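You operate a simulated robot arm through the tools that you are given. There is no shell and no other tool. Be economical: measure what you need, move in short steps, check, and stop when the job is done.

You run a simulated two-armed robot. Do the job below in one go: nothing can be reset, and whatever is moved stays where it is left.

## Task
Put one of the white blocks from the top of the long steel bench on the top of the short rollers. Take the little yellow roll and leave it on top of the slim pack with the green card. Press the lane black button three times. Fetch the little orange roll and set it on top of the slim pack with the blue card. Put the bare can on the clear side of the fitter bench away on the top of the tall packs. Open the drawer of the wooden bench, put the short white guide block in the inside of the wooden bench drawer, then shut the drawer. Open the frame of the blue bin. The order is free. Set down upright: bare can, short white guide block.

Only the result counts: the job must be done as asked and must still hold three seconds after the hand-in. Knocking over, shifting, dropping, spilling or breaking anything else fails it.

## Robot
Two 6-joint arms with two-finger grippers on one trunk, on a base that drives. Base frame: it is fixed to the floor where the robot stands at the start and does not move with it; the origin is under the middle of the robot, x ahead of it, y to its left, z up; the surface under the hand at the start is at about z = 900. Readings come in mm, rad, newtons and seconds.
The left shoulder is at the start at [30, 178, 1088], the right one opposite. With the tool pointing down near the work surface each hand reaches from about 460 to 840 mm from the robot's upright axis, wherever it stands, measured 20 degrees to its own side. Places, roughly: bare can (10x10x12 cm) [-4100, -2800, 900]; drawer of the wooden bench [-4700, -3000, 700]; frame of the blue bin [-7500, 4500, 700]; inside of the wooden bench drawer [-4700, -2900, 700]; lane black button [-2200, 200, 800]; little orange roll (5x5x4 cm) [-3800, -2800, 900]; little yellow roll (5x5x4 cm) [600, 700, 900]; short white guide block [-4750, -2750, 1000]; slim pack with the blue card [-4000, -3000, 1000]; slim pack with the green card [500, -3750, 1000]; top of the short rollers (52x15 cm) [580, -700, 940]; top of the tall packs [-1800, 11400, 1000]; white block (8x4x3 cm) [900, -600, 900]. Payload 2.54 kg a hand.
The TCP of each hand is the grasp point between the finger pads, 30 mm short of the fingertips. In the tool frame z runs along the fingers and y along their closing line. The gripper opens to 116 mm. The gripper's body begins 95 mm behind the TCP.
Orientation is that of the tool frame in the base frame, as a unit quaternion [x, y, z, w]. With the fingers straight down and closing along the base's y, the tool's x points along the base's -x, its y along +y and its z along -z.

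## Interface
- The arms move only by the tool drive_tool. It takes "left_moves", "right_moves" or both (then of equal length, played together; a hand with none holds still); each is a list of rows, each an object (a shift or turn left out is 0, a gripper value left out holds the last) with "angular": the turn, a rotation vector about the tool's x, y, z in rad, a list of three; "dp": the shift along the tool's x, y, z in mm, a list of three; "fingers": the finger opening in mm, from 0 to 116. In form: [{"angular": [wx, wy, wz], "dp": [x, y, z], "fingers": fingers}, ...]. A call has 1 to 20 rows; each row is the pose to reach, as a shift and turn from the pose commanded when the call began, along the tool's axes at that moment. A row lasts 0.2 s, in which the tool goes at most 50 mm and 0.15 rad; a call with a longer step from one row to the next is refused whole, and so is a gripper value outside its range. A pose out of reach is approached as far as the arm can. The call stops where the force on the tool passes 40 N (or 10 N more than at its start, if that is more) or the arm is blocked; 0.2 s more then pass. The fingers move at their own pace (about 153 mm/s each) and stop on an object; they squeeze with about 21 N. The grip force told is the motor's: it shows also when the fingers shut on nothing. Time passes only in rows, and 0.2 s behind the last, so rows that repeat a pose let the fingers close. The reply holds the time, the measured pose of the TCP, the force on the tool along the base axes, the opening and the grip force, in the units named above and with some noise, with the torque about the TCP (base axes, N m) and any sound that the robot's microphone picked up.
- Cameras (640 x 400 px; columns grow to the right, rows downward): "scene" is now at [48, -23.6, 1799.6]; the picture's right is [-0.05, -1.00, 0.00], its down [-0.82, 0.04, -0.58] and it looks along [0.58, -0.03, -0.82] (base axes); focal length 253 px, centre (320, 200). "left" rides on the left gripper at [69, 15, -122] in its tool frame; the picture's right is [-0.21, 0.98, 0.00], its down [-0.83, -0.18, -0.53] and it looks along [-0.52, -0.11, 0.85] (tool axes); focal length 251 px, centre (320, 200). "right" rides on the right gripper at [69, -15, -122] in its tool frame; the picture's right is [0.21, 0.98, 0.00], its down [-0.83, 0.18, -0.53] and it looks along [-0.52, 0.11, 0.85] (tool axes); focal length 251 px, centre (320, 200). There is no depth. A picture from a camera that has moved, and an enlarged one, comes with that camera's place and axes in the base frame and with its lens. The place of the scene camera against the robot may be out by one fixed shift of up to 25 mm in any direction.
- camera(camera): a new picture of that camera. No time passes.
- lift_body(by): slides the trunk up (or, below 0, down) by that many mm; the arms and the scene camera ride with it, the base frame stays. It gives what a move gives, with no picture.
- roll_base(legs): drives the robot by 1 to 6 legs, each [ahead, left, turn to the left] in mm, mm and rad, along the robot's own axes; the way and the turn of a leg run together, so that a leg with both is an arc; at most 1500 mm and 3.142 rad a leg. The arms and the cameras ride along, it lands a little off, and it stops where it bumps. It gives what a move gives.
- aim_head(pan, tilt): turns the head with the scene camera to pan (to the left, within 2.496 rad either way) and tilt (down, from -0.506 to 1.204), counted from straight ahead of the robot. It gives what a move gives.
- enlarge(camera, box): a new picture of the part [left, top, right, bottom] of that camera's present view, enlarged. No time passes.
- finish_job(): hands the job in; it is judged then, once.

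Go step by step. Nothing tells you exact positions but the pictures and the camera data: compare them with the known pose of the tool, close in by small moves and look again before you grip or let go. The budget is 207 turns and 194 pictures, counting those below and the enlarged ones. Unless the task says otherwise, let go and move clear before handing in, and close with one line.

The tools are called after "Emit:" by a JSON object that holds its "name" and its "arguments". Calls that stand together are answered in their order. drive_tool: Moves the arms, as the interface text tells. Its arguments: {"type":"object","properties":{"left_moves":{"type":"array"},"right_moves":{"type":"array"}},"required":[]} The other tools are called the same way: lift_body (by) slides the trunk up or down; roll_base (legs) drives the base; aim_head (pan, tilt) turns the head that bears the scene camera; camera (camera) takes a picture; enlarge (camera, box) takes an enlarged picture of a part of a camera's view; finish_job () hands the job in.

At the start:

```text
clock: 0.0
left_position: [549.1, 227.5, 1134.3]
left_tcp_rot: [0.001, 1.0, 0.0, 0.0]
left_force: [0.7, -0.5, -0.6]
left_wrist_torque: [-0.02, 0.03, -0.02]
left_grip_width: 116.0
left_grasp_force: 0.1
right_position: [489.1, -165.5, 1196.2]
right_tcp_rot: [0.0, 1.0, 0.0, 0.0]
right_force: [0.9, 0.0, 0.2]
right_wrist_torque: [0.02, 0.01, -0.02]
right_grip_width: 116.1
right_grasp_force: 0.1
trunk travel left (down, up): [-300.0, 240.0]
robot x, y, heading: [1.1, -1.5, 0.001]
head pan, tilt: [-0.047, 0.955]
```

scene: 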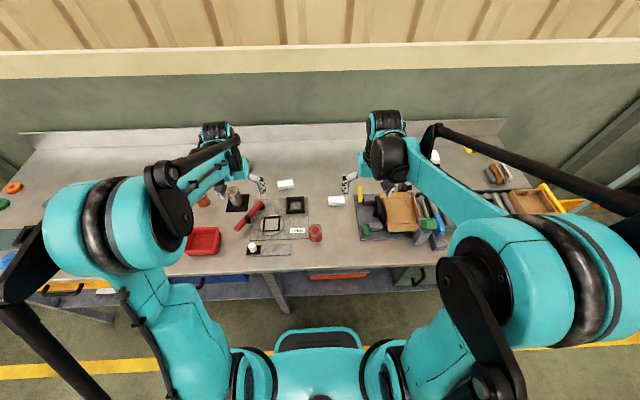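
right: 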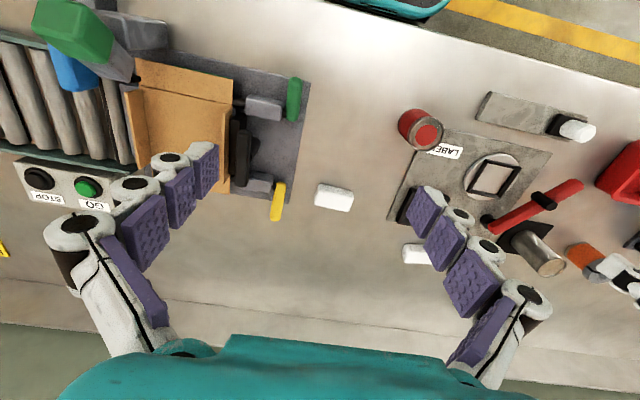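
left: 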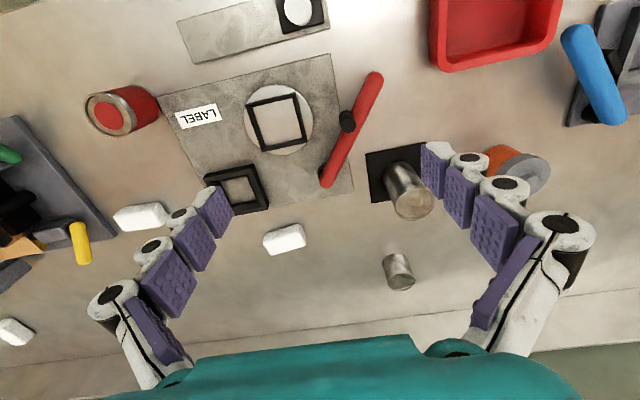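

I'm at the long steel bench with several white blocks in front of me and the rollers to my right. I'll look around with the head first.

Emit:
{"name": "aim_head", "arguments": {"pan": -0.8, "tilt": 0.8}}

Emit:
{"name": "camera", "arguments": {"camera": "scene"}}

Emit:
{"name": "aim_head", "arguments": {"pan": 0.8, "tilt": 0.8}}

Emit:
{"name": "camera", "arguments": {"camera": "scene"}}

```text
clock: 1.1
left_position: [549.3, 227.4, 1133.4]
left_tcp_rot: [-0.001, 1.0, 0.001, 0.0]
left_force: [-0.8, 0.1, 0.8]
left_wrist_torque: [0.01, 0.01, 0.0]
left_grip_width: 115.9
left_grasp_force: 0.2
right_position: [490.2, -166.6, 1196.3]
right_tcp_rot: [0.0, 1.0, 0.0, 0.001]
right_force: [0.7, -0.2, 0.8]
right_wrist_torque: [-0.04, 0.0, 0.02]
right_grip_width: 115.9
right_grasp_force: 0.0
trunk travel left (down, up): [-300.0, 240.0]
robot x, y, heading: [-7.2, -1.5, -0.004]
head pan, tilt: [-0.799, 0.799]
```

```text
190 pictures are left
camera scene: at [32.0, -78.0, 1811.5], right [-0.72, -0.7, 0.0], down [-0.5, 0.51, -0.7], along [0.49, -0.5, -0.72], focal length 253 px, centre (320, 200)
```

scene: 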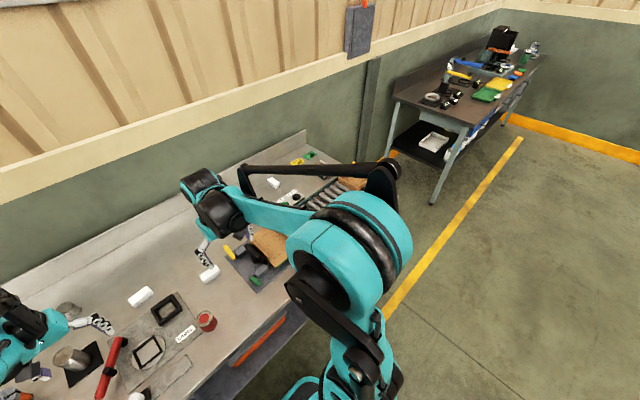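

```text
clock: 2.8
left_position: [551.0, 227.5, 1135.7]
left_tcp_rot: [0.001, 1.0, 0.0, -0.001]
left_force: [0.1, -0.1, -0.5]
left_wrist_torque: [-0.03, -0.01, -0.01]
left_grip_width: 116.0
left_grasp_force: 0.1
right_position: [489.0, -166.4, 1197.1]
right_tcp_rot: [0.0, 1.0, 0.0, 0.0]
right_force: [-0.8, -0.9, -0.1]
right_wrist_torque: [-0.02, -0.01, -0.01]
right_grip_width: 116.2
right_grasp_force: 0.0
trunk travel left (down, up): [-300.0, 240.0]
robot x, y, heading: [-2.3, -1.4, -0.003]
head pan, tilt: [0.799, 0.799]
```

```text
189 pictures are left
camera scene: at [32.0, 37.6, 1811.5], right [0.72, -0.7, 0.0], down [-0.5, -0.51, -0.7], along [0.49, 0.5, -0.72], focal length 253 px, centre (320, 200)
```

scene: 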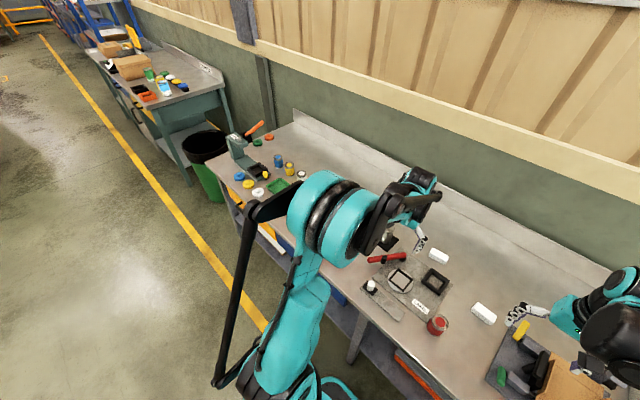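

The left end of the bench holds coloured rolls. I'll zoom there and on the right.

Emit:
{"name": "enlarge", "arguments": {"camera": "scene", "box": [210, 110, 340, 210]}}

Emit:
{"name": "aim_head", "arguments": {"pan": -0.7, "tilt": 0.7}}

Emit:
{"name": "enlarge", "arguments": {"camera": "scene", "box": [180, 140, 400, 300]}}

```text
4.00 times, centred on (275, 160) of scene
camera zoom: at [32.0, 37.6, 1811.5], right [0.72, -0.7, 0.0], down [-0.5, -0.51, -0.7], along [0.49, 0.5, -0.72], focal length 1010 px, centre (500, 360)
```

zoom: 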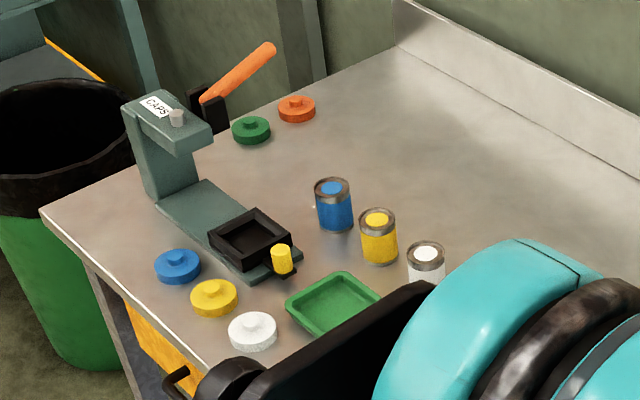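

```text
clock: 4.4
left_position: [549.3, 227.1, 1134.7]
left_tcp_rot: [0.0, 1.0, 0.0, 0.0]
left_force: [0.7, 0.0, 0.2]
left_wrist_torque: [0.0, 0.0, 0.01]
left_grip_width: 115.8
left_grasp_force: 0.0
right_position: [489.7, -167.1, 1197.1]
right_tcp_rot: [-0.001, 1.0, 0.0, 0.0]
right_force: [-0.5, 0.4, -0.3]
right_wrist_torque: [0.0, 0.01, -0.01]
right_grip_width: 115.7
right_grasp_force: 0.0
trunk travel left (down, up): [-300.0, 240.0]
robot x, y, heading: [0.5, -4.0, -0.003]
head pan, tilt: [-0.7, 0.7]
```

```text
2.50 times, centred on (290, 220) of scene
camera zoom: at [40.7, -74.8, 1819.8], right [-0.64, -0.77, 0.0], down [-0.49, 0.41, -0.76], along [0.59, -0.49, -0.64], focal length 632 px, centre (395, 150)
```

zoom: 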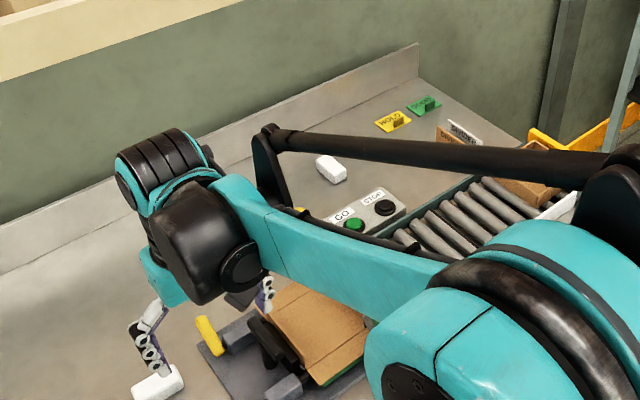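

No small yellow roll is seen yet; it may be hidden behind the left arm. I'll shift the left hand left to look.

Emit:
{"name": "drive_tool", "arguments": {"left_moves": [{"dp": [0, 45, 0]}, {"dp": [0, 90, 0]}, {"dp": [0, 135, 0]}, {"dp": [0, 180, 0]}, {"dp": [0, 225, 0]}, {"dp": [0, 270, 0]}, {"dp": [0, 315, 0]}]}}

Emit:
{"name": "camera", "arguments": {"camera": "left"}}

Emit:
{"name": "aim_head", "arguments": {"pan": 0.6, "tilt": 0.8}}

Emit:
{"name": "camera", "arguments": {"camera": "scene"}}

```text
clock: 6.0
left_position: [545.8, 546.3, 1136.6]
left_tcp_rot: [-0.001, 1.0, 0.0, 0.0]
left_force: [0.7, 0.3, 0.1]
left_wrist_torque: [-0.01, 0.02, -0.02]
left_grip_width: 116.1
left_grasp_force: 0.2
right_position: [490.0, -165.5, 1196.8]
right_tcp_rot: [0.0, 1.0, -0.001, 0.0]
right_force: [-0.3, 0.3, -0.3]
right_wrist_torque: [-0.05, 0.03, -0.01]
right_grip_width: 116.2
right_grasp_force: 0.0
trunk travel left (down, up): [-300.0, 240.0]
robot x, y, heading: [-0.8, -0.5, 0.004]
head pan, tilt: [-0.7, 0.7]
```

```text
186 pictures are left
camera left: at [476.4, 561.7, 1257.3], right [0.22, 0.98, 0.0], down [0.83, -0.18, 0.53], along [0.52, -0.12, -0.85], focal length 251 px, centre (320, 200)
```

left: 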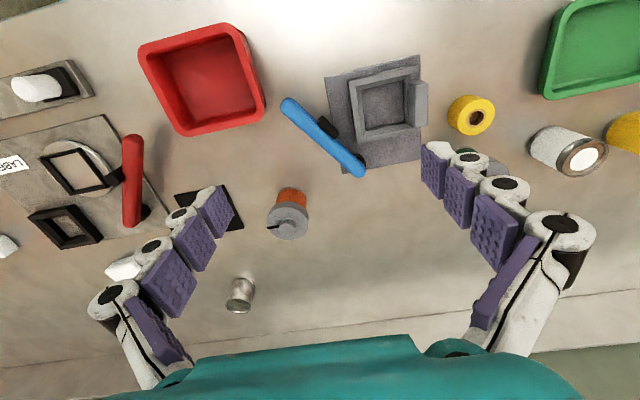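

```text
clock: 7.4
left_position: [543.5, 544.5, 1138.2]
left_tcp_rot: [0.0, 1.0, 0.0, 0.0]
left_force: [-0.3, 0.4, -0.6]
left_wrist_torque: [0.01, 0.02, -0.01]
left_grip_width: 115.9
left_grasp_force: 0.0
right_position: [490.6, -166.1, 1197.6]
right_tcp_rot: [0.001, 1.0, -0.001, 0.0]
right_force: [-0.1, 0.2, 0.1]
right_wrist_torque: [-0.02, 0.01, -0.03]
right_grip_width: 115.9
right_grasp_force: 0.1
trunk travel left (down, up): [-300.0, 240.0]
robot x, y, heading: [-0.3, -1.3, 0.001]
head pan, tilt: [0.6, 0.799]
```

```text
185 pictures are left
camera scene: at [42.4, 25.6, 1811.5], right [0.56, -0.83, 0.0], down [-0.59, -0.4, -0.7], along [0.58, 0.39, -0.72], focal length 253 px, centre (320, 200)
```

scene: 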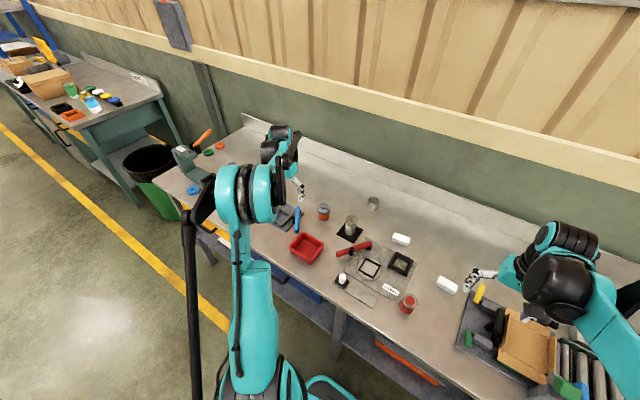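

The little yellow roll stands near [595, 730]. A white block lies near [653, -104]. I'll bring the right hand over it and move the left hand toward the roll, both staying high.

Emit:
{"name": "drive_tool", "arguments": {"right_moves": [{"dp": [-30, 10, 20]}, {"dp": [-60, 20, 45]}, {"dp": [-90, 32, 70]}, {"dp": [-120, 44, 95]}, {"dp": [-150, 55, 120]}, {"dp": [-165, 62, 140]}], "left_moves": [{"dp": [-8, 30, 0]}, {"dp": [-16, 60, 0]}, {"dp": [-24, 90, 0]}, {"dp": [-32, 120, 0]}, {"dp": [-40, 150, 20]}, {"dp": [-50, 185, 40]}]}}

Emit:
{"name": "camera", "arguments": {"camera": "left"}}

Emit:
{"name": "camera", "arguments": {"camera": "right"}}

```text
clock: 8.8
left_position: [591.5, 707.6, 1101.4]
left_tcp_rot: [-0.001, 1.0, -0.001, 0.0]
left_force: [-0.5, -0.5, -0.6]
left_wrist_torque: [0.0, -0.01, -0.02]
left_grip_width: 115.8
left_grasp_force: 0.1
left hand out of reach, approached as far as the arm can: row 6
right_position: [655.7, -103.5, 1055.2]
right_tcp_rot: [0.0, 1.0, -0.001, 0.0]
right_force: [0.4, -0.1, 0.5]
right_wrist_torque: [0.04, -0.04, -0.01]
right_grip_width: 116.1
right_grasp_force: 0.0
trunk travel left (down, up): [-300.0, 240.0]
robot x, y, heading: [1.3, -0.3, -0.004]
head pan, tilt: [0.6, 0.799]
```

```text
184 pictures are left
camera left: at [523.3, 722.9, 1223.5], right [0.21, 0.98, 0.0], down [0.83, -0.18, 0.53], along [0.52, -0.11, -0.85], focal length 251 px, centre (320, 200)
```

left: 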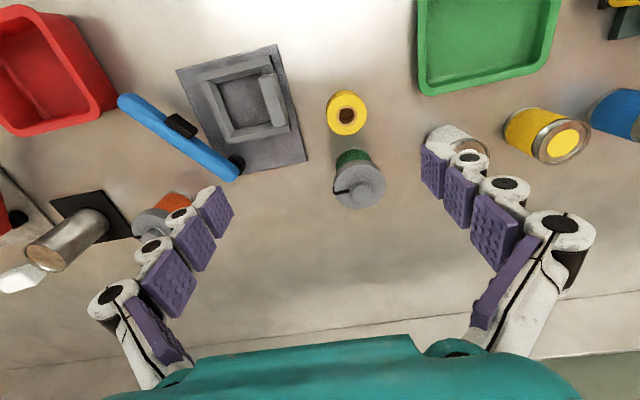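

```text
183 pictures are left
camera right: at [588.0, -117.4, 1177.3], right [-0.21, 0.98, 0.0], down [0.83, 0.18, 0.53], along [0.52, 0.11, -0.85], focal length 251 px, centre (320, 200)
```

right: 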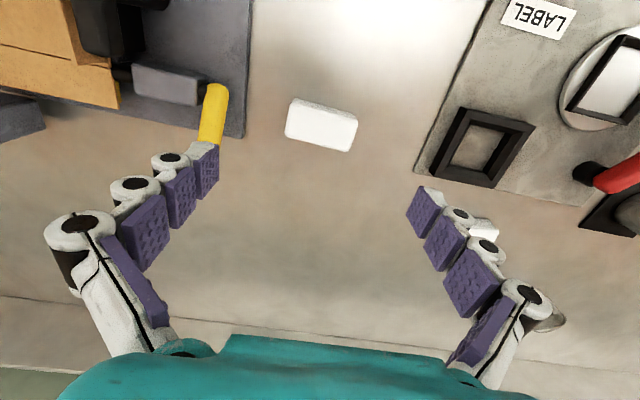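

The block is centred under the right hand at about [657, -102] and the roll at [598, 740], which is beyond the left reach. I'll grip the block and draw the left hand back before driving left.

Emit:
{"name": "drive_tool", "arguments": {"right_moves": [{"dp": [-1, 1, 40]}, {"dp": [-1, 1, 80]}, {"dp": [-1, 1, 110]}, {"dp": [-1, 1, 119]}, {"dp": [-1, 1, 119], "fingers": 50}, {"dp": [-1, 1, 119], "fingers": 50}, {"dp": [-1, 1, 119], "fingers": 50}], "left_moves": [{"dp": [0, -45, 0]}, {"dp": [0, -90, -10]}, {"dp": [0, -135, -30]}, {"dp": [0, -180, -50]}, {"dp": [0, -225, -60]}, {"dp": [0, -270, -60]}, {"dp": [0, -310, -60]}]}}

Emit:
{"name": "drive_tool", "arguments": {"right_moves": [{"dp": [0, 0, -40]}, {"dp": [0, 0, -80]}, {"dp": [0, 0, -120]}, {"dp": [0, 0, -160]}, {"dp": [0, 0, -200]}]}}

Emit:
{"name": "camera", "arguments": {"camera": "right"}}

```text
clock: 10.4
left_position: [590.7, 392.4, 1166.2]
left_tcp_rot: [0.0, 1.0, 0.001, 0.0]
left_force: [-0.5, -0.5, 1.0]
left_wrist_torque: [-0.03, -0.01, 0.02]
left_grip_width: 115.9
left_grasp_force: 0.0
right_position: [656.0, -104.8, 935.4]
right_tcp_rot: [0.0, 1.0, 0.001, 0.0]
right_force: [0.3, -1.3, 1.8]
right_wrist_torque: [-0.1, 0.03, 0.02]
right_grip_width: 68.9
right_grasp_force: 21.0
trunk travel left (down, up): [-300.0, 240.0]
robot x, y, heading: [-1.3, 0.7, -0.001]
head pan, tilt: [0.6, 0.799]
```

```text
clock: 11.6
left_position: [590.6, 392.9, 1167.1]
left_tcp_rot: [-0.001, 1.0, 0.0, 0.001]
left_force: [-0.3, 0.2, -0.5]
left_wrist_torque: [-0.02, -0.01, 0.0]
left_grip_width: 115.8
left_grasp_force: 0.1
right_position: [652.8, -103.0, 1136.7]
right_tcp_rot: [0.0, 1.0, 0.0, 0.001]
right_force: [0.0, -0.1, -0.6]
right_wrist_torque: [-0.03, -0.03, 0.01]
right_grip_width: 69.3
right_grasp_force: 20.8
trunk travel left (down, up): [-300.0, 240.0]
robot x, y, heading: [2.8, -2.4, 0.003]
head pan, tilt: [0.6, 0.799]
```

```text
182 pictures are left
camera right: at [583.6, -116.9, 1259.0], right [-0.21, 0.98, 0.0], down [0.83, 0.18, 0.53], along [0.52, 0.11, -0.85], focal length 251 px, centre (320, 200)
```

right: 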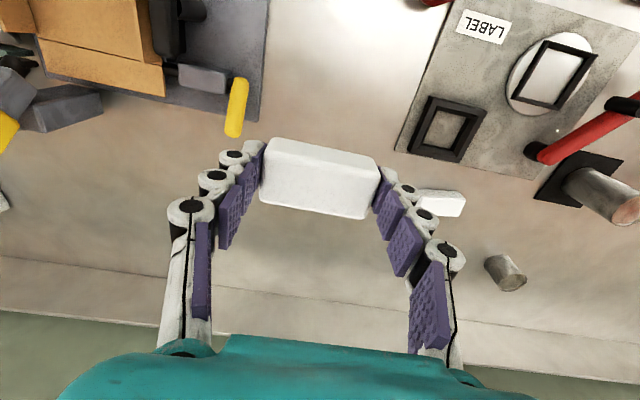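

The white block is held. Now I drive left 350 mm to bring the yellow roll within reach.

Emit:
{"name": "roll_base", "arguments": {"legs": [[0, 350, 0]]}}

Emit:
{"name": "camera", "arguments": {"camera": "left"}}

```text
clock: 13.9
left_position: [594.8, 745.6, 1165.6]
left_tcp_rot: [0.002, 1.0, 0.001, 0.001]
left_force: [-0.3, 0.8, -0.6]
left_wrist_torque: [0.0, -0.03, 0.02]
left_grip_width: 116.1
left_grasp_force: 0.0
right_position: [653.1, 247.1, 1136.0]
right_tcp_rot: [0.002, 1.0, 0.0, -0.001]
right_force: [0.5, 0.1, 0.7]
right_wrist_torque: [-0.01, -0.02, -0.02]
right_grip_width: 69.2
right_grasp_force: 20.4
trunk travel left (down, up): [-300.0, 240.0]
robot x, y, heading: [1.3, 353.2, -0.004]
head pan, tilt: [0.6, 0.799]
```

```text
181 pictures are left
camera left: at [525.6, 760.6, 1287.4], right [0.22, 0.98, 0.0], down [0.82, -0.18, 0.53], along [0.52, -0.12, -0.85], focal length 251 px, centre (320, 200)
```

left: 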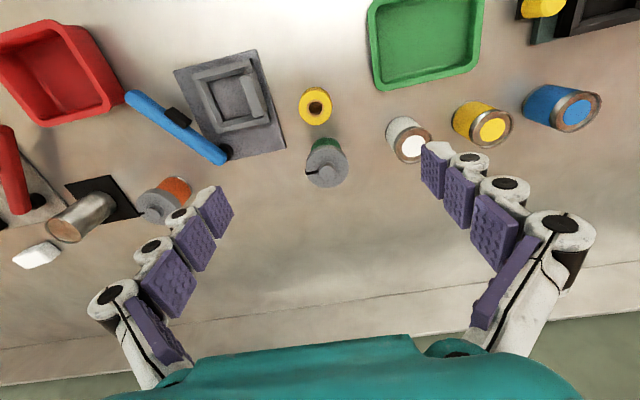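

The yellow roll is at about [596, 737]. I'll descend with an 80 mm opening to clear the nest plate, and close.

Emit:
{"name": "drive_tool", "arguments": {"left_moves": [{"dp": [0, -4, 45], "fingers": 80}, {"dp": [-1, -8, 90]}, {"dp": [-1, -8, 135]}, {"dp": [-1, -8, 175]}, {"dp": [-1, -8, 205]}, {"dp": [-1, -8, 229]}, {"dp": [-1, -8, 229], "fingers": 30}, {"dp": [-1, -8, 229]}, {"dp": [-1, -8, 229]}]}}

Emit:
{"name": "camera", "arguments": {"camera": "left"}}

```text
clock: 15.9
left_position: [593.7, 736.8, 934.8]
left_tcp_rot: [0.002, 1.0, 0.0, 0.0]
left_force: [0.2, -1.4, 0.5]
left_wrist_torque: [0.01, 0.0, 0.0]
left_grip_width: 41.8
left_grasp_force: 21.1
right_position: [653.3, 248.4, 1136.4]
right_tcp_rot: [0.002, 1.0, 0.0, 0.001]
right_force: [0.7, -0.4, -0.7]
right_wrist_torque: [-0.01, -0.01, 0.03]
right_grip_width: 69.2
right_grasp_force: 20.8
trunk travel left (down, up): [-300.0, 240.0]
robot x, y, heading: [1.6, 355.7, -0.002]
head pan, tilt: [0.6, 0.799]
```

```text
180 pictures are left
camera left: at [524.8, 751.5, 1056.4], right [0.22, 0.98, 0.0], down [0.82, -0.19, 0.53], along [0.52, -0.12, -0.85], focal length 251 px, centre (320, 200)
```

left: 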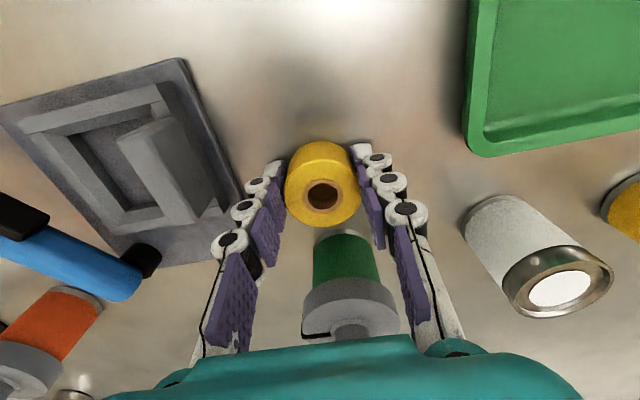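

The yellow roll is held. I'll lift both hands, then drive right to the rollers.

Emit:
{"name": "drive_tool", "arguments": {"left_moves": [{"dp": [0, 0, -45]}, {"dp": [0, 0, -90]}, {"dp": [0, 0, -135]}, {"dp": [0, 0, -180]}, {"dp": [0, -30, -220]}, {"dp": [0, -70, -240]}], "right_moves": [{"dp": [10, 0, -15]}, {"dp": [20, 0, -30]}, {"dp": [30, 0, -45]}, {"dp": [40, 0, -60]}, {"dp": [50, 0, -75]}, {"dp": [60, 0, -90]}]}}

Emit:
{"name": "roll_base", "arguments": {"legs": [[0, -750, 0]]}}

Emit:
{"name": "camera", "arguments": {"camera": "right"}}

Emit:
{"name": "camera", "arguments": {"camera": "left"}}

```text
clock: 17.3
left_position: [592.1, 666.3, 1175.4]
left_tcp_rot: [0.002, 1.0, 0.001, 0.001]
left_force: [0.3, -0.7, 0.0]
left_wrist_torque: [0.02, -0.01, 0.03]
left_grip_width: 41.5
left_grasp_force: 20.6
right_position: [593.0, 247.4, 1226.7]
right_tcp_rot: [0.002, 1.0, 0.0, 0.0]
right_force: [-0.6, 0.2, 0.1]
right_wrist_torque: [0.03, -0.02, -0.01]
right_grip_width: 69.2
right_grasp_force: 20.2
trunk travel left (down, up): [-300.0, 240.0]
robot x, y, heading: [-0.6, 358.5, -0.004]
head pan, tilt: [0.6, 0.799]
```

```text
clock: 21.4
left_position: [589.4, -85.4, 1174.9]
left_tcp_rot: [0.013, 1.0, 0.001, 0.0]
left_force: [0.2, -0.5, 0.1]
left_wrist_torque: [0.02, 0.02, 0.01]
left_grip_width: 41.3
left_grasp_force: 20.9
right_position: [583.9, -504.2, 1225.9]
right_tcp_rot: [0.012, 1.0, 0.0, 0.0]
right_force: [-0.4, 0.5, -0.4]
right_wrist_torque: [0.01, 0.01, 0.01]
right_grip_width: 68.9
right_grasp_force: 21.0
trunk travel left (down, up): [-300.0, 240.0]
robot x, y, heading: [-8.2, -382.5, -0.024]
head pan, tilt: [0.6, 0.799]
```

```text
179 pictures are left
camera right: at [513.3, -515.5, 1347.0], right [-0.19, 0.98, 0.0], down [0.83, 0.16, 0.53], along [0.52, 0.1, -0.85], focal length 251 px, centre (320, 200)
```

right: 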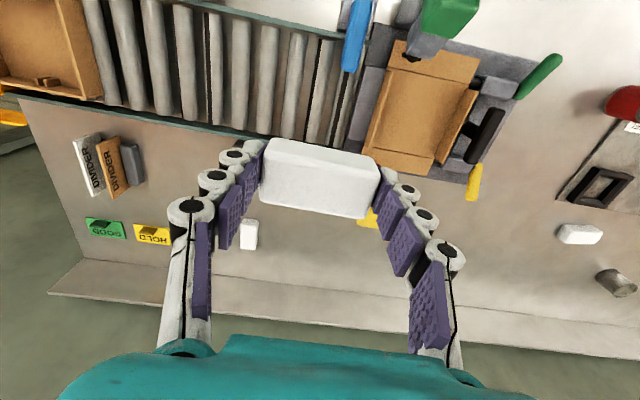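

```text
178 pictures are left
camera left: at [522.1, -69.5, 1296.4], right [0.24, 0.97, 0.0], down [0.82, -0.2, 0.53], along [0.52, -0.13, -0.85], focal length 251 px, centre (320, 200)
```

left: 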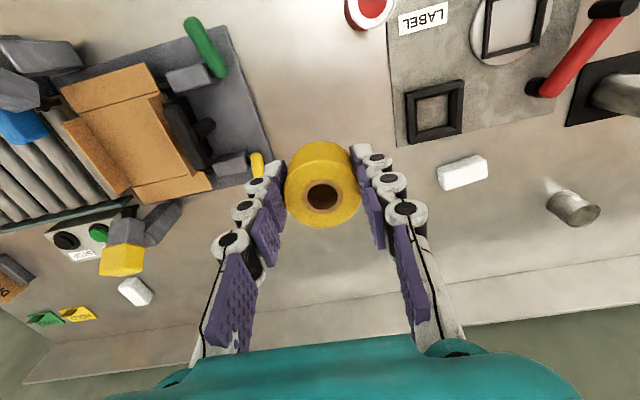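

The rollers run along y around [580, -680] with the roller axes across. I'll bring the block over the clear middle part.

Emit:
{"name": "drive_tool", "arguments": {"right_moves": [{"dp": [0, -40, 0]}, {"dp": [0, -85, 0]}, {"dp": [0, -130, 20]}, {"dp": [0, -165, 50]}, {"dp": [0, -165, 95]}, {"dp": [0, -165, 140]}]}}

Emit:
{"name": "camera", "arguments": {"camera": "right"}}

Emit:
{"name": "aim_head", "arguments": {"pan": -0.5, "tilt": 0.9}}

Emit:
{"name": "camera", "arguments": {"camera": "scene"}}

```text
clock: 22.8
left_position: [591.6, -85.9, 1173.7]
left_tcp_rot: [0.013, 1.0, 0.0, 0.0]
left_force: [0.2, -0.8, -0.1]
left_wrist_torque: [-0.01, 0.01, -0.01]
left_grip_width: 41.6
left_grasp_force: 20.6
right_position: [577.9, -669.7, 1081.5]
right_tcp_rot: [0.011, 1.0, 0.0, -0.001]
right_force: [1.2, 0.0, 0.2]
right_wrist_torque: [0.03, 0.03, 0.03]
right_grip_width: 69.3
right_grasp_force: 20.7
trunk travel left (down, up): [-300.0, 240.0]
robot x, y, heading: [-8.9, -385.3, -0.024]
head pan, tilt: [0.6, 0.799]
```

```text
177 pictures are left
camera right: at [509.1, -680.5, 1202.7], right [-0.19, 0.98, 0.0], down [0.83, 0.16, 0.53], along [0.52, 0.1, -0.85], focal length 251 px, centre (320, 200)
```

right: 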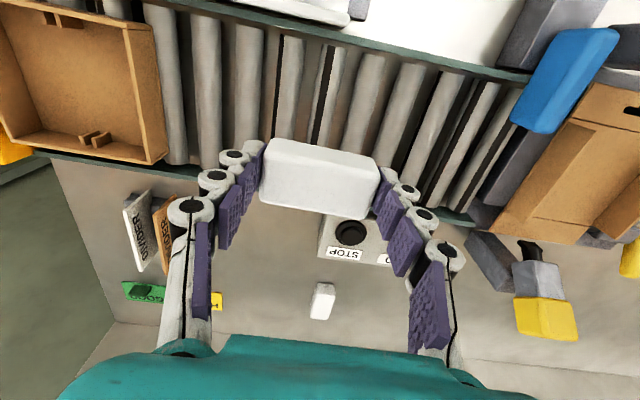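

```text
clock: 24.1
left_position: [589.8, -85.0, 1174.4]
left_tcp_rot: [0.012, 1.0, 0.0, 0.0]
left_force: [-0.2, 0.3, -1.1]
left_wrist_torque: [0.0, -0.01, 0.01]
left_grip_width: 41.3
left_grasp_force: 21.4
right_position: [577.6, -667.7, 1082.2]
right_tcp_rot: [0.012, 1.0, -0.001, 0.0]
right_force: [-0.1, 0.3, -0.8]
right_wrist_torque: [-0.01, 0.03, 0.03]
right_grip_width: 69.2
right_grasp_force: 20.9
trunk travel left (down, up): [-300.0, 240.0]
robot x, y, heading: [-10.8, -383.8, -0.02]
head pan, tilt: [-0.499, 0.901]
```

```text
176 pictures are left
camera scene: at [31.8, -443.4, 1803.6], right [-0.5, -0.87, 0.0], down [-0.68, 0.39, -0.62], along [0.54, -0.31, -0.78], focal length 253 px, centre (320, 200)
```

scene: 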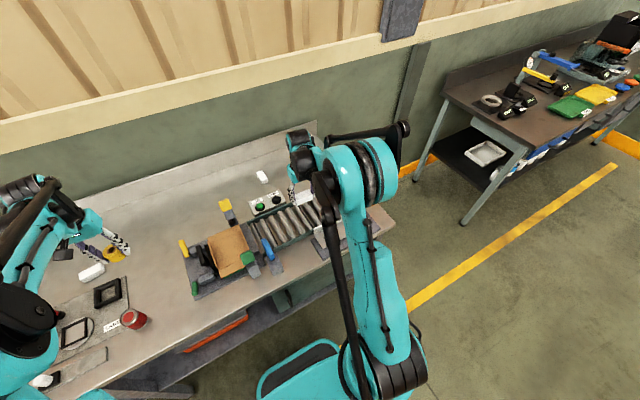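

The roller pitch is about 36 mm, and I want the block's centre midway between two crests, so I'll zoom in.

Emit:
{"name": "enlarge", "arguments": {"camera": "right", "box": [140, 0, 540, 230]}}

```text
1.60 times, centred on (340, 115) of right
camera zoom: at [508.1, -679.5, 1204.3], right [-0.19, 0.98, 0.0], down [0.83, 0.16, 0.53], along [0.52, 0.1, -0.85], focal length 402 px, centre (288, 336)
```

zoom: 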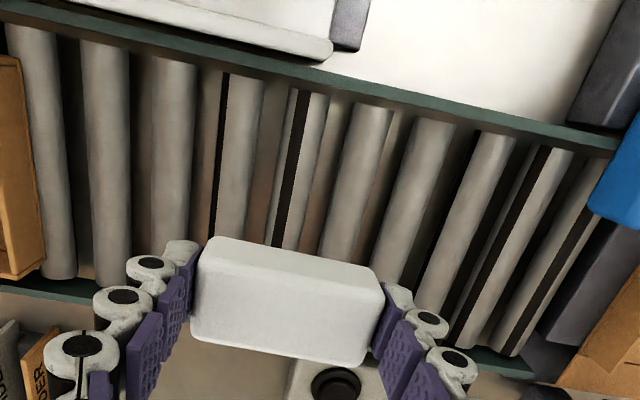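

I'll shift 15 mm right to centre the block between two crests at about y = -684, then lower it.

Emit:
{"name": "drive_tool", "arguments": {"right_moves": [{"dp": [0, -8, 20]}, {"dp": [0, -15, 50]}, {"dp": [0, -15, 80]}, {"dp": [0, -15, 95]}, {"dp": [0, -15, 100]}, {"dp": [0, -15, 104]}]}}

Emit:
{"name": "camera", "arguments": {"camera": "right"}}

```text
clock: 25.5
left_position: [590.4, -85.4, 1174.6]
left_tcp_rot: [0.013, 1.0, 0.0, 0.0]
left_force: [-0.2, -0.1, 0.4]
left_wrist_torque: [0.03, -0.02, 0.01]
left_grip_width: 41.5
left_grasp_force: 21.4
right_position: [577.7, -685.0, 981.2]
right_tcp_rot: [0.012, 1.0, 0.001, 0.0]
right_force: [0.1, -0.9, -0.1]
right_wrist_torque: [0.01, 0.0, 0.01]
right_grip_width: 69.1
right_grasp_force: 21.0
trunk travel left (down, up): [-300.0, 240.0]
robot x, y, heading: [-14.3, -388.0, -0.022]
head pan, tilt: [-0.499, 0.901]
```

```text
174 pictures are left
camera right: at [508.9, -696.2, 1102.4], right [-0.19, 0.98, 0.0], down [0.83, 0.16, 0.53], along [0.52, 0.1, -0.85], focal length 251 px, centre (320, 200)
```

right: 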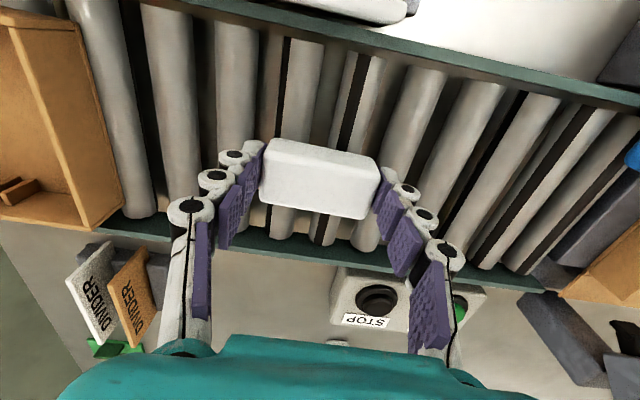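

The block sits midway between the crests at y = -700 and -668. I'll lower it until it touches, then release.

Emit:
{"name": "drive_tool", "arguments": {"right_moves": [{"dp": [0, 0, 4]}, {"dp": [0, 0, 6]}, {"dp": [0, 0, 8]}, {"dp": [0, 0, 10]}]}}

```text
clock: 26.5
left_position: [590.1, -86.0, 1174.6]
left_tcp_rot: [0.012, 1.0, -0.001, 0.001]
left_force: [-0.4, 0.1, -0.1]
left_wrist_torque: [-0.01, -0.01, 0.01]
left_grip_width: 41.4
left_grasp_force: 20.8
right_position: [580.1, -683.6, 970.9]
right_tcp_rot: [0.012, 1.0, 0.0, -0.001]
right_force: [0.1, 0.1, 0.0]
right_wrist_torque: [-0.02, -0.03, 0.01]
right_grip_width: 69.2
right_grasp_force: 21.5
trunk travel left (down, up): [-300.0, 240.0]
robot x, y, heading: [-9.2, -384.6, -0.024]
head pan, tilt: [-0.499, 0.901]
```

Emit:
{"name": "drive_tool", "arguments": {"right_moves": [{"dp": [0, 0, 2]}, {"dp": [0, 0, 4]}, {"dp": [0, 0, 6]}, {"dp": [0, 0, 8]}]}}

```text
clock: 27.5
left_position: [587.9, -85.1, 1175.5]
left_tcp_rot: [0.011, 1.0, 0.0, 0.0]
left_force: [-0.1, -0.3, -0.2]
left_wrist_torque: [0.02, -0.01, 0.02]
left_grip_width: 41.6
left_grasp_force: 21.1
right_position: [578.2, -683.0, 964.5]
right_tcp_rot: [0.013, 1.0, 0.0, 0.001]
right_force: [0.7, -2.4, 13.8]
right_wrist_torque: [-0.1, 0.03, 0.0]
right_grip_width: 69.4
right_grasp_force: 20.5
trunk travel left (down, up): [-300.0, 240.0]
robot x, y, heading: [-9.9, -385.2, -0.02]
head pan, tilt: [-0.499, 0.901]
```

Contact is felt at z≈965, so I'll open and rise.

Emit:
{"name": "drive_tool", "arguments": {"right_moves": [{"dp": [0, 0, -1], "fingers": 90}, {"dp": [0, 0, -1], "fingers": 90}, {"dp": [0, 0, -10]}, {"dp": [0, 0, -50]}, {"dp": [0, 0, -95]}, {"dp": [0, 0, -140]}, {"dp": [0, 0, -185]}, {"dp": [0, 0, -230]}]}}

Emit:
{"name": "camera", "arguments": {"camera": "right"}}

```text
clock: 29.3
left_position: [589.8, -85.0, 1175.0]
left_tcp_rot: [0.012, 1.0, 0.0, 0.001]
left_force: [-0.6, 0.3, -0.7]
left_wrist_torque: [-0.01, 0.0, 0.03]
left_grip_width: 41.3
left_grasp_force: 21.3
right_position: [577.9, -684.3, 1195.2]
right_tcp_rot: [0.013, 1.0, 0.0, -0.001]
right_force: [-0.4, 1.0, 0.4]
right_wrist_torque: [-0.01, -0.01, 0.01]
right_grip_width: 90.4
right_grasp_force: 0.0
trunk travel left (down, up): [-300.0, 240.0]
robot x, y, heading: [-7.9, -382.9, -0.021]
head pan, tilt: [-0.499, 0.901]
```

```text
173 pictures are left
camera right: at [507.4, -695.4, 1317.3], right [-0.19, 0.98, 0.0], down [0.83, 0.16, 0.53], along [0.52, 0.1, -0.85], focal length 251 px, centre (320, 200)
```

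right: 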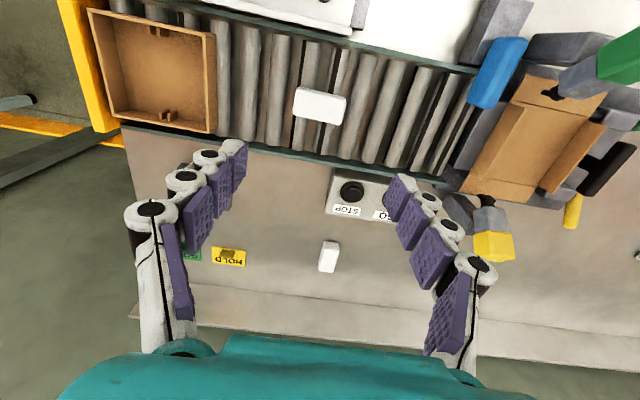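

The block rests on the rollers. Now I back away and drive along to the bench with the green-card pack near y = -3750.

Emit:
{"name": "roll_base", "arguments": {"legs": [[-400, 0, 0], [0, -1450, 0], [0, -1450, 0]]}}

Emit:
{"name": "aim_head", "arguments": {"pan": -0.3, "tilt": 0.7}}

Emit:
{"name": "camera", "arguments": {"camera": "scene"}}

```text
clock: 45.5
left_position: [92.2, -2992.1, 1174.3]
left_tcp_rot: [0.021, 1.0, -0.001, 0.0]
left_force: [0.1, 0.4, -0.1]
left_wrist_torque: [0.02, 0.02, -0.01]
left_grip_width: 41.2
left_grasp_force: 21.1
right_position: [68.9, -3589.5, 1194.2]
right_tcp_rot: [0.021, 1.0, 0.001, -0.001]
right_force: [-0.2, 0.9, -0.1]
right_wrist_torque: [0.02, 0.0, 0.04]
right_grip_width: 90.0
right_grasp_force: 0.1
trunk travel left (down, up): [-300.0, 240.0]
robot x, y, heading: [-514.1, -3282.2, -0.045]
head pan, tilt: [-0.499, 0.901]
```

```text
clock: 46.2
left_position: [91.5, -2991.7, 1174.6]
left_tcp_rot: [0.022, 1.0, 0.0, 0.0]
left_force: [0.2, 0.7, -0.3]
left_wrist_torque: [-0.03, 0.02, -0.01]
left_grip_width: 41.5
left_grasp_force: 20.7
right_position: [69.0, -3590.9, 1194.6]
right_tcp_rot: [0.021, 1.0, -0.001, 0.0]
right_force: [0.3, -1.0, -0.6]
right_wrist_torque: [-0.01, 0.01, -0.04]
right_grip_width: 89.8
right_grasp_force: 0.0
trunk travel left (down, up): [-300.0, 240.0]
robot x, y, heading: [-512.8, -3279.2, -0.042]
head pan, tilt: [-0.3, 0.7]
```

```text
172 pictures are left
camera scene: at [-457.0, -3329.2, 1819.7], right [-0.34, -0.94, 0.0], down [-0.61, 0.22, -0.76], along [0.72, -0.26, -0.64], focal length 253 px, centre (320, 200)
```

scene: 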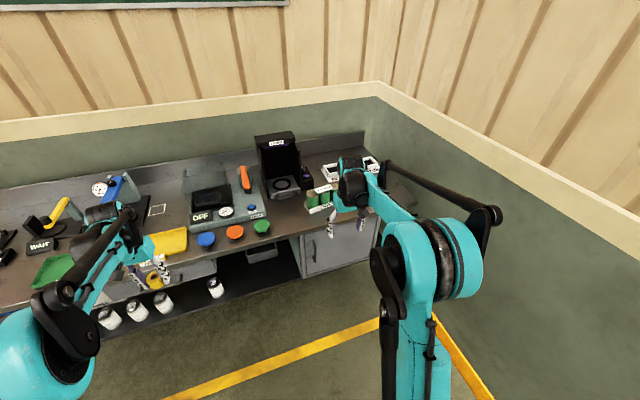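

Emit:
{"name": "enlarge", "arguments": {"camera": "scene", "box": [220, 120, 420, 245]}}

Emit:
{"name": "camera", "arguments": {"camera": "right"}}

```text
3.20 times, centred on (320, 182) of scene
camera zoom: at [-457.0, -3329.2, 1819.7], right [-0.34, -0.94, 0.0], down [-0.61, 0.22, -0.76], along [0.72, -0.26, -0.64], focal length 808 px, centre (320, 256)
```

zoom: 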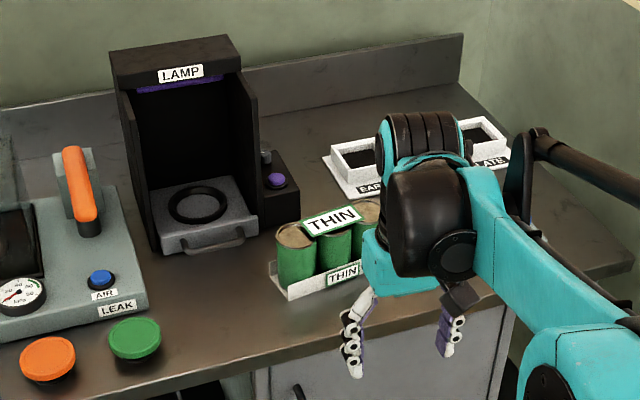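

```text
170 pictures are left
camera right: at [-0.2, -3600.2, 1316.2], right [-0.17, 0.98, 0.0], down [0.83, 0.15, 0.53], along [0.53, 0.09, -0.85], focal length 251 px, centre (320, 200)
```

right: 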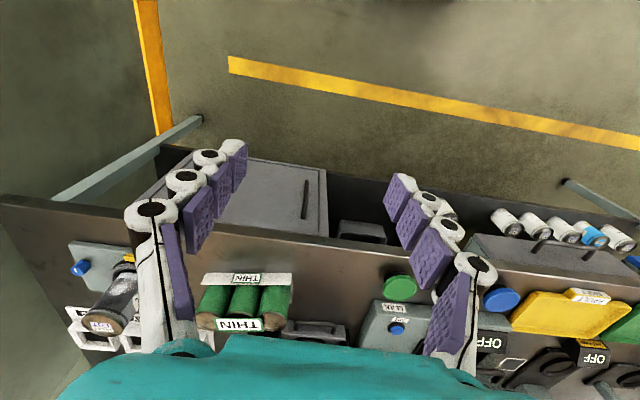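

The slim pack is the tray of green cans labelled THIN, with the green-edged card on top, near [530, -3705]. I'll bring the left hand in front of me, square up and approach it.

Emit:
{"name": "drive_tool", "arguments": {"left_moves": [{"dp": [0, -45, -8]}, {"dp": [0, -90, -16]}, {"dp": [0, -135, -24]}, {"dp": [0, -180, -32]}, {"dp": [0, -225, -40]}, {"dp": [0, -250, -50]}]}}

Emit:
{"name": "roll_base", "arguments": {"legs": [[0, -450, 0.045], [200, 0, 0]]}}

Emit:
{"name": "camera", "arguments": {"camera": "left"}}

Emit:
{"name": "camera", "arguments": {"camera": "right"}}

```text
clock: 47.6
left_position: [83.3, -3242.4, 1223.9]
left_tcp_rot: [0.02, 1.0, 0.0, 0.0]
left_force: [0.2, -0.3, 0.1]
left_wrist_torque: [0.01, -0.01, 0.03]
left_grip_width: 41.3
left_grasp_force: 21.2
right_position: [68.7, -3590.4, 1193.5]
right_tcp_rot: [0.021, 1.0, 0.0, 0.0]
right_force: [-0.3, 0.2, -0.8]
right_wrist_torque: [0.02, 0.03, 0.0]
right_grip_width: 90.1
right_grasp_force: 0.1
trunk travel left (down, up): [-300.0, 240.0]
robot x, y, heading: [-512.2, -3282.7, -0.036]
head pan, tilt: [-0.3, 0.7]
```

```text
clock: 51.5
left_position: [268.5, -3674.5, 1222.6]
left_tcp_rot: [-0.001, 1.0, -0.001, 0.0]
left_force: [1.4, 0.0, -0.7]
left_wrist_torque: [0.0, 0.04, 0.0]
left_grip_width: 41.3
left_grasp_force: 20.5
right_position: [268.6, -4024.6, 1193.8]
right_tcp_rot: [0.0, 1.0, 0.0, 0.0]
right_force: [1.3, -0.3, -0.3]
right_wrist_torque: [0.0, 0.04, 0.0]
right_grip_width: 90.1
right_grasp_force: 0.1
trunk travel left (down, up): [-300.0, 240.0]
robot x, y, heading: [-325.9, -3744.8, 0.003]
head pan, tilt: [-0.3, 0.7]
```

```text
169 pictures are left
camera left: at [200.1, -3660.7, 1344.2], right [0.21, 0.98, 0.0], down [0.83, -0.18, 0.53], along [0.52, -0.11, -0.85], focal length 251 px, centre (320, 200)
```

left: 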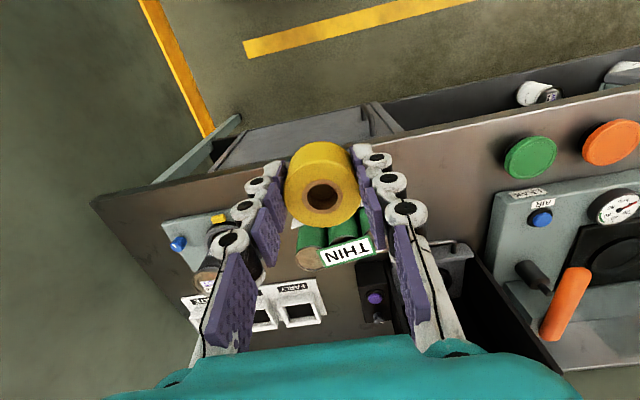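

```text
168 pictures are left
camera right: at [200.7, -4037.7, 1315.8], right [-0.22, 0.98, 0.0], down [0.83, 0.18, 0.53], along [0.52, 0.12, -0.85], focal length 251 px, centre (320, 200)
```

right: 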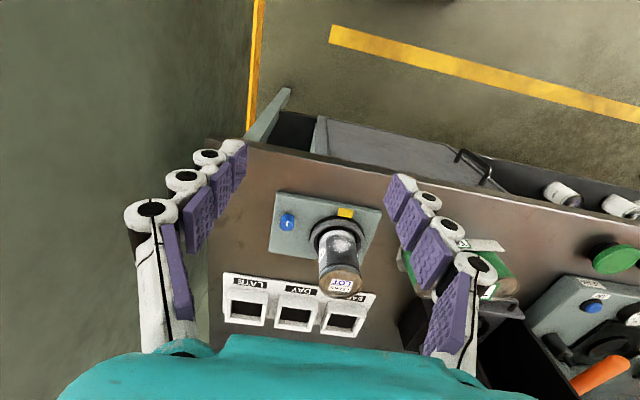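

I can see the THIN card near [522, -3683]. I'll raise the right hand and drive forward 180 mm for a better look.

Emit:
{"name": "drive_tool", "arguments": {"right_moves": [{"dp": [15, 0, -40]}, {"dp": [30, 0, -80]}, {"dp": [40, 0, -110]}]}}

Emit:
{"name": "roll_base", "arguments": {"legs": [[180, 0, 0]]}}

Emit:
{"name": "camera", "arguments": {"camera": "left"}}

Emit:
{"name": "aim_head", "arguments": {"pan": 0, "tilt": 0.9}}

Emit:
{"name": "camera", "arguments": {"camera": "scene"}}

```text
clock: 52.3
left_position: [266.5, -3675.1, 1223.9]
left_tcp_rot: [0.0, 1.0, 0.0, 0.001]
left_force: [-0.2, -0.9, -1.2]
left_wrist_torque: [0.07, -0.02, -0.01]
left_grip_width: 41.3
left_grasp_force: 20.8
right_position: [229.5, -4023.2, 1307.0]
right_tcp_rot: [-0.001, 1.0, 0.0, 0.0]
right_force: [0.0, -0.3, -0.1]
right_wrist_torque: [0.0, -0.01, 0.04]
right_grip_width: 90.1
right_grasp_force: 0.1
trunk travel left (down, up): [-300.0, 240.0]
robot x, y, heading: [-326.2, -3741.8, 0.002]
head pan, tilt: [-0.3, 0.7]
```

```text
clock: 53.9
left_position: [451.7, -3675.3, 1223.7]
left_tcp_rot: [-0.001, 1.0, 0.0, 0.0]
left_force: [0.8, -0.2, -0.5]
left_wrist_torque: [0.01, 0.01, 0.0]
left_grip_width: 41.2
left_grasp_force: 21.1
right_position: [414.8, -4023.9, 1305.3]
right_tcp_rot: [-0.001, 1.0, 0.001, 0.0]
right_force: [-0.1, 0.5, 0.1]
right_wrist_torque: [-0.01, 0.08, 0.0]
right_grip_width: 89.8
right_grasp_force: 0.2
trunk travel left (down, up): [-300.0, 240.0]
robot x, y, heading: [-143.6, -3740.0, -0.0]
head pan, tilt: [-0.3, 0.7]
```

```text
167 pictures are left
camera left: at [382.8, -3660.2, 1344.2], right [0.21, 0.98, 0.0], down [0.83, -0.18, 0.53], along [0.52, -0.11, -0.85], focal length 251 px, centre (320, 200)
```

left: 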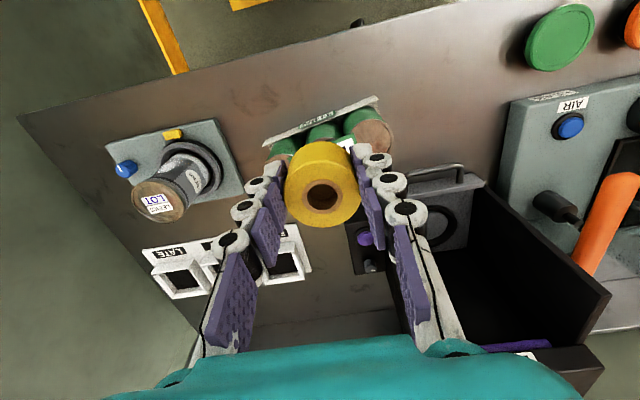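

```text
clock: 54.6
left_position: [450.5, -3675.1, 1223.4]
left_tcp_rot: [-0.001, 1.0, 0.0, 0.0]
left_force: [-0.9, 0.4, -0.3]
left_wrist_torque: [0.02, 0.01, 0.01]
left_grip_width: 41.4
left_grasp_force: 20.5
right_position: [413.5, -4022.9, 1305.5]
right_tcp_rot: [-0.001, 1.0, 0.0, 0.0]
right_force: [-0.2, 0.5, 0.2]
right_wrist_torque: [0.02, -0.01, 0.03]
right_grip_width: 90.0
right_grasp_force: 0.1
trunk travel left (down, up): [-300.0, 240.0]
robot x, y, heading: [-140.5, -3743.7, 0.005]
head pan, tilt: [0.0, 0.901]
```

```text
166 pictures are left
camera scene: at [-92.6, -3761.4, 1803.7], right [0.0, -1.0, 0.0], down [-0.78, 0.0, -0.62], along [0.62, 0.0, -0.78], focal length 253 px, centre (320, 200)
```

scene: 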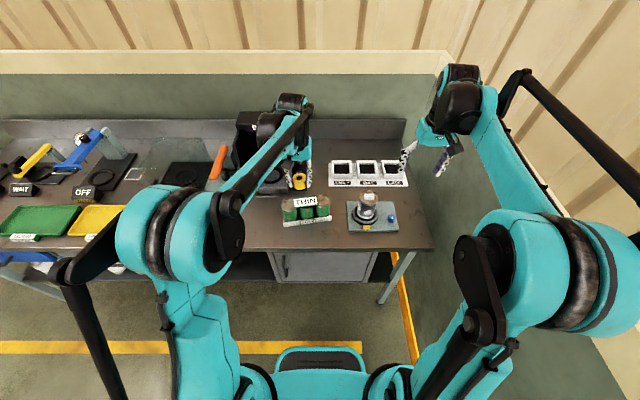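

Emit:
{"name": "enlarge", "arguments": {"camera": "scene", "box": [258, 160, 358, 240]}}

```text
5.00 times, centred on (308, 200) of scene
camera zoom: at [-92.6, -3761.4, 1803.7], right [0.0, -1.0, 0.0], down [-0.78, 0.0, -0.62], along [0.62, 0.0, -0.78], focal length 1263 px, centre (380, 200)
```

zoom: 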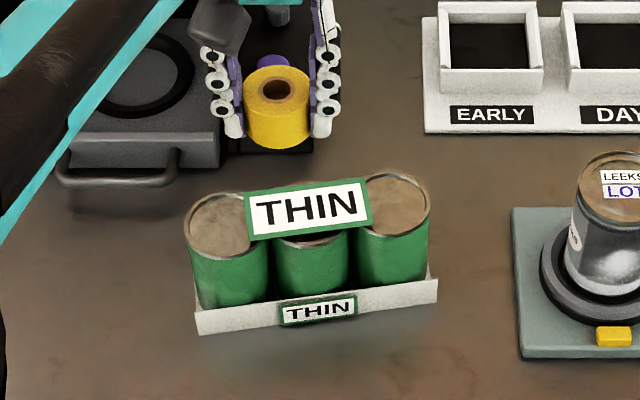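

The card lies over the middle can, near [533, -3682] after correcting the scene camera with the hand's known pose. I'll move the roll above it and check.

Emit:
{"name": "drive_tool", "arguments": {"left_moves": [{"dp": [-40, -3, 0]}, {"dp": [-82, -7, 0]}, {"dp": [-82, -7, 45]}, {"dp": [-82, -7, 90]}, {"dp": [-82, -7, 135]}, {"dp": [-82, -7, 155]}]}}

Emit:
{"name": "enlarge", "arguments": {"camera": "scene", "box": [258, 160, 358, 240]}}

Emit:
{"name": "camera", "arguments": {"camera": "left"}}

```text
clock: 56.0
left_position: [532.7, -3678.6, 1066.8]
left_tcp_rot: [-0.001, 1.0, 0.0, 0.0]
left_force: [-0.6, 0.8, -1.0]
left_wrist_torque: [0.02, -0.01, -0.03]
left_grip_width: 41.2
left_grasp_force: 20.6
right_position: [413.9, -4023.3, 1306.7]
right_tcp_rot: [-0.001, 1.0, -0.001, 0.001]
right_force: [-0.5, 0.3, -0.9]
right_wrist_torque: [-0.04, -0.02, -0.01]
right_grip_width: 89.7
right_grasp_force: 0.2
trunk travel left (down, up): [-300.0, 240.0]
robot x, y, heading: [-138.6, -3744.2, 0.002]
head pan, tilt: [0.0, 0.901]
```

```text
5.00 times, centred on (308, 200) of scene
camera zoom: at [-91.5, -3761.4, 1803.6], right [0.0, -1.0, 0.0], down [-0.78, 0.0, -0.62], along [0.62, 0.0, -0.78], focal length 1263 px, centre (380, 200)
```

zoom: 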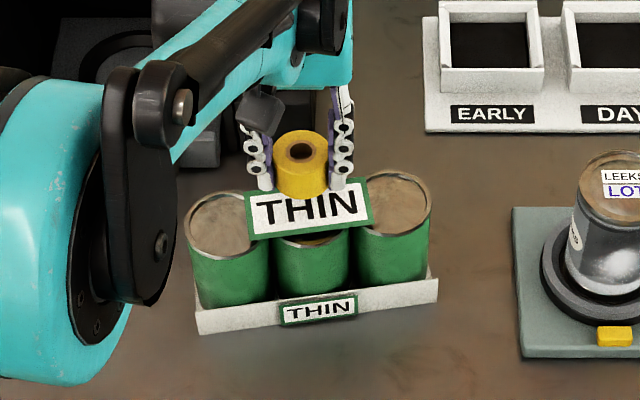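

```text
163 pictures are left
camera left: at [464.0, -3664.2, 1187.9], right [0.21, 0.98, 0.0], down [0.83, -0.18, 0.53], along [0.52, -0.11, -0.85], focal length 251 px, centre (320, 200)
```

left: 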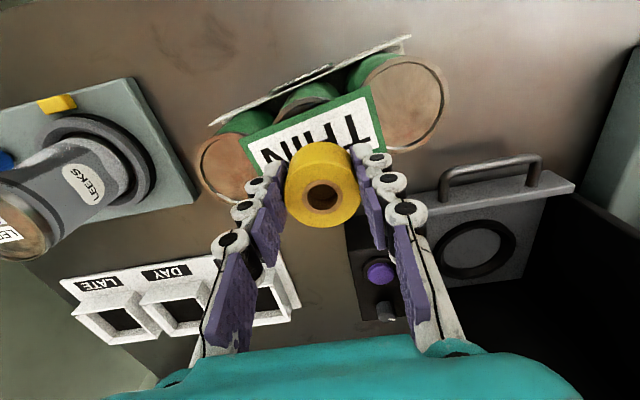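

The roll is slightly left of the card's centre. I'll shift 6 mm right and lower it.

Emit:
{"name": "drive_tool", "arguments": {"left_moves": [{"dp": [0, -6, 8]}, {"dp": [0, -6, 16]}, {"dp": [0, -6, 22]}, {"dp": [0, -6, 25]}, {"dp": [0, -6, 27]}, {"dp": [0, -6, 29]}, {"dp": [0, -6, 31]}, {"dp": [0, -6, 33]}]}}

Emit:
{"name": "enlarge", "arguments": {"camera": "scene", "box": [258, 160, 358, 240]}}

```text
clock: 57.9
left_position: [531.7, -3687.5, 1035.6]
left_tcp_rot: [-0.001, 1.0, 0.0, 0.001]
left_force: [2.3, 2.1, 16.0]
left_wrist_torque: [0.08, -0.17, 0.02]
left_grip_width: 41.5
left_grasp_force: 20.9
right_position: [412.5, -4022.9, 1305.6]
right_tcp_rot: [-0.001, 1.0, 0.0, 0.0]
right_force: [-0.1, 0.1, 0.3]
right_wrist_torque: [-0.01, 0.0, -0.02]
right_grip_width: 90.2
right_grasp_force: 0.0
trunk travel left (down, up): [-300.0, 240.0]
robot x, y, heading: [-140.5, -3737.0, -0.001]
head pan, tilt: [0.0, 0.901]
```

```text
5.00 times, centred on (308, 200) of scene
camera zoom: at [-93.7, -3761.2, 1803.8], right [0.0, -1.0, 0.0], down [-0.78, 0.0, -0.62], along [0.62, 0.0, -0.78], focal length 1263 px, centre (380, 200)
```

zoom: 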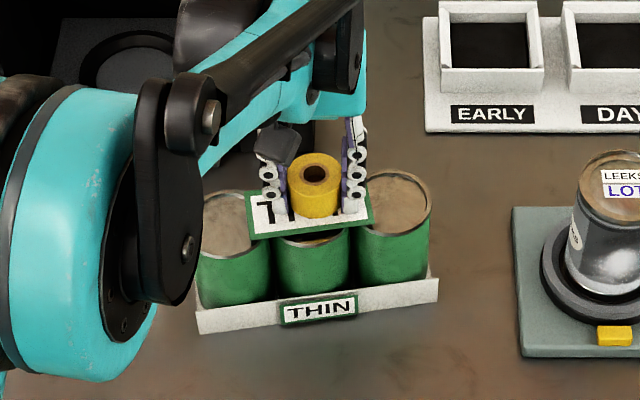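

The roll sits on the card under light contact. I'll release and rise.

Emit:
{"name": "drive_tool", "arguments": {"left_moves": [{"dp": [0, 0, -1], "fingers": 66}, {"dp": [0, 0, -1]}, {"dp": [0, 0, -8]}, {"dp": [0, 0, -40]}, {"dp": [0, 0, -85]}, {"dp": [0, 0, -130]}, {"dp": [0, 0, -175]}, {"dp": [0, 0, -215]}]}}

Emit:
{"name": "enlarge", "arguments": {"camera": "scene", "box": [258, 160, 358, 240]}}

```text
clock: 59.6
left_position: [533.3, -3688.2, 1254.8]
left_tcp_rot: [-0.001, 1.0, 0.0, 0.0]
left_force: [-0.4, -0.2, 0.4]
left_wrist_torque: [-0.02, -0.04, 0.03]
left_grip_width: 66.2
left_grasp_force: 0.1
right_position: [412.6, -4023.7, 1306.6]
right_tcp_rot: [-0.001, 1.0, 0.0, 0.001]
right_force: [1.2, 0.4, -0.7]
right_wrist_torque: [-0.03, 0.02, -0.01]
right_grip_width: 90.0
right_grasp_force: 0.0
trunk travel left (down, up): [-300.0, 240.0]
robot x, y, heading: [-141.6, -3739.5, 0.005]
head pan, tilt: [0.0, 0.901]
```

```text
5.00 times, centred on (308, 200) of scene
camera zoom: at [-92.8, -3761.5, 1803.7], right [0.0, -1.0, 0.0], down [-0.78, 0.0, -0.62], along [0.62, 0.0, -0.78], focal length 1263 px, centre (380, 200)
```

zoom: 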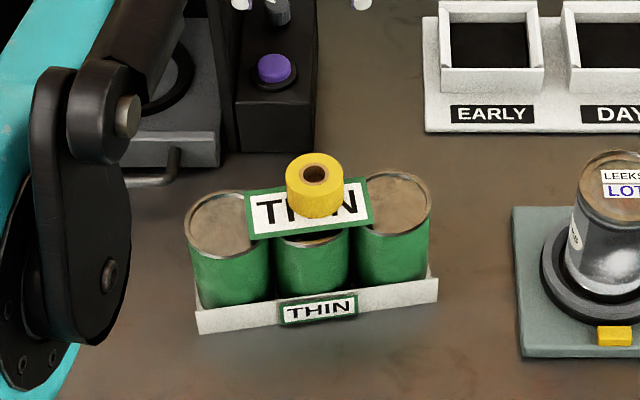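

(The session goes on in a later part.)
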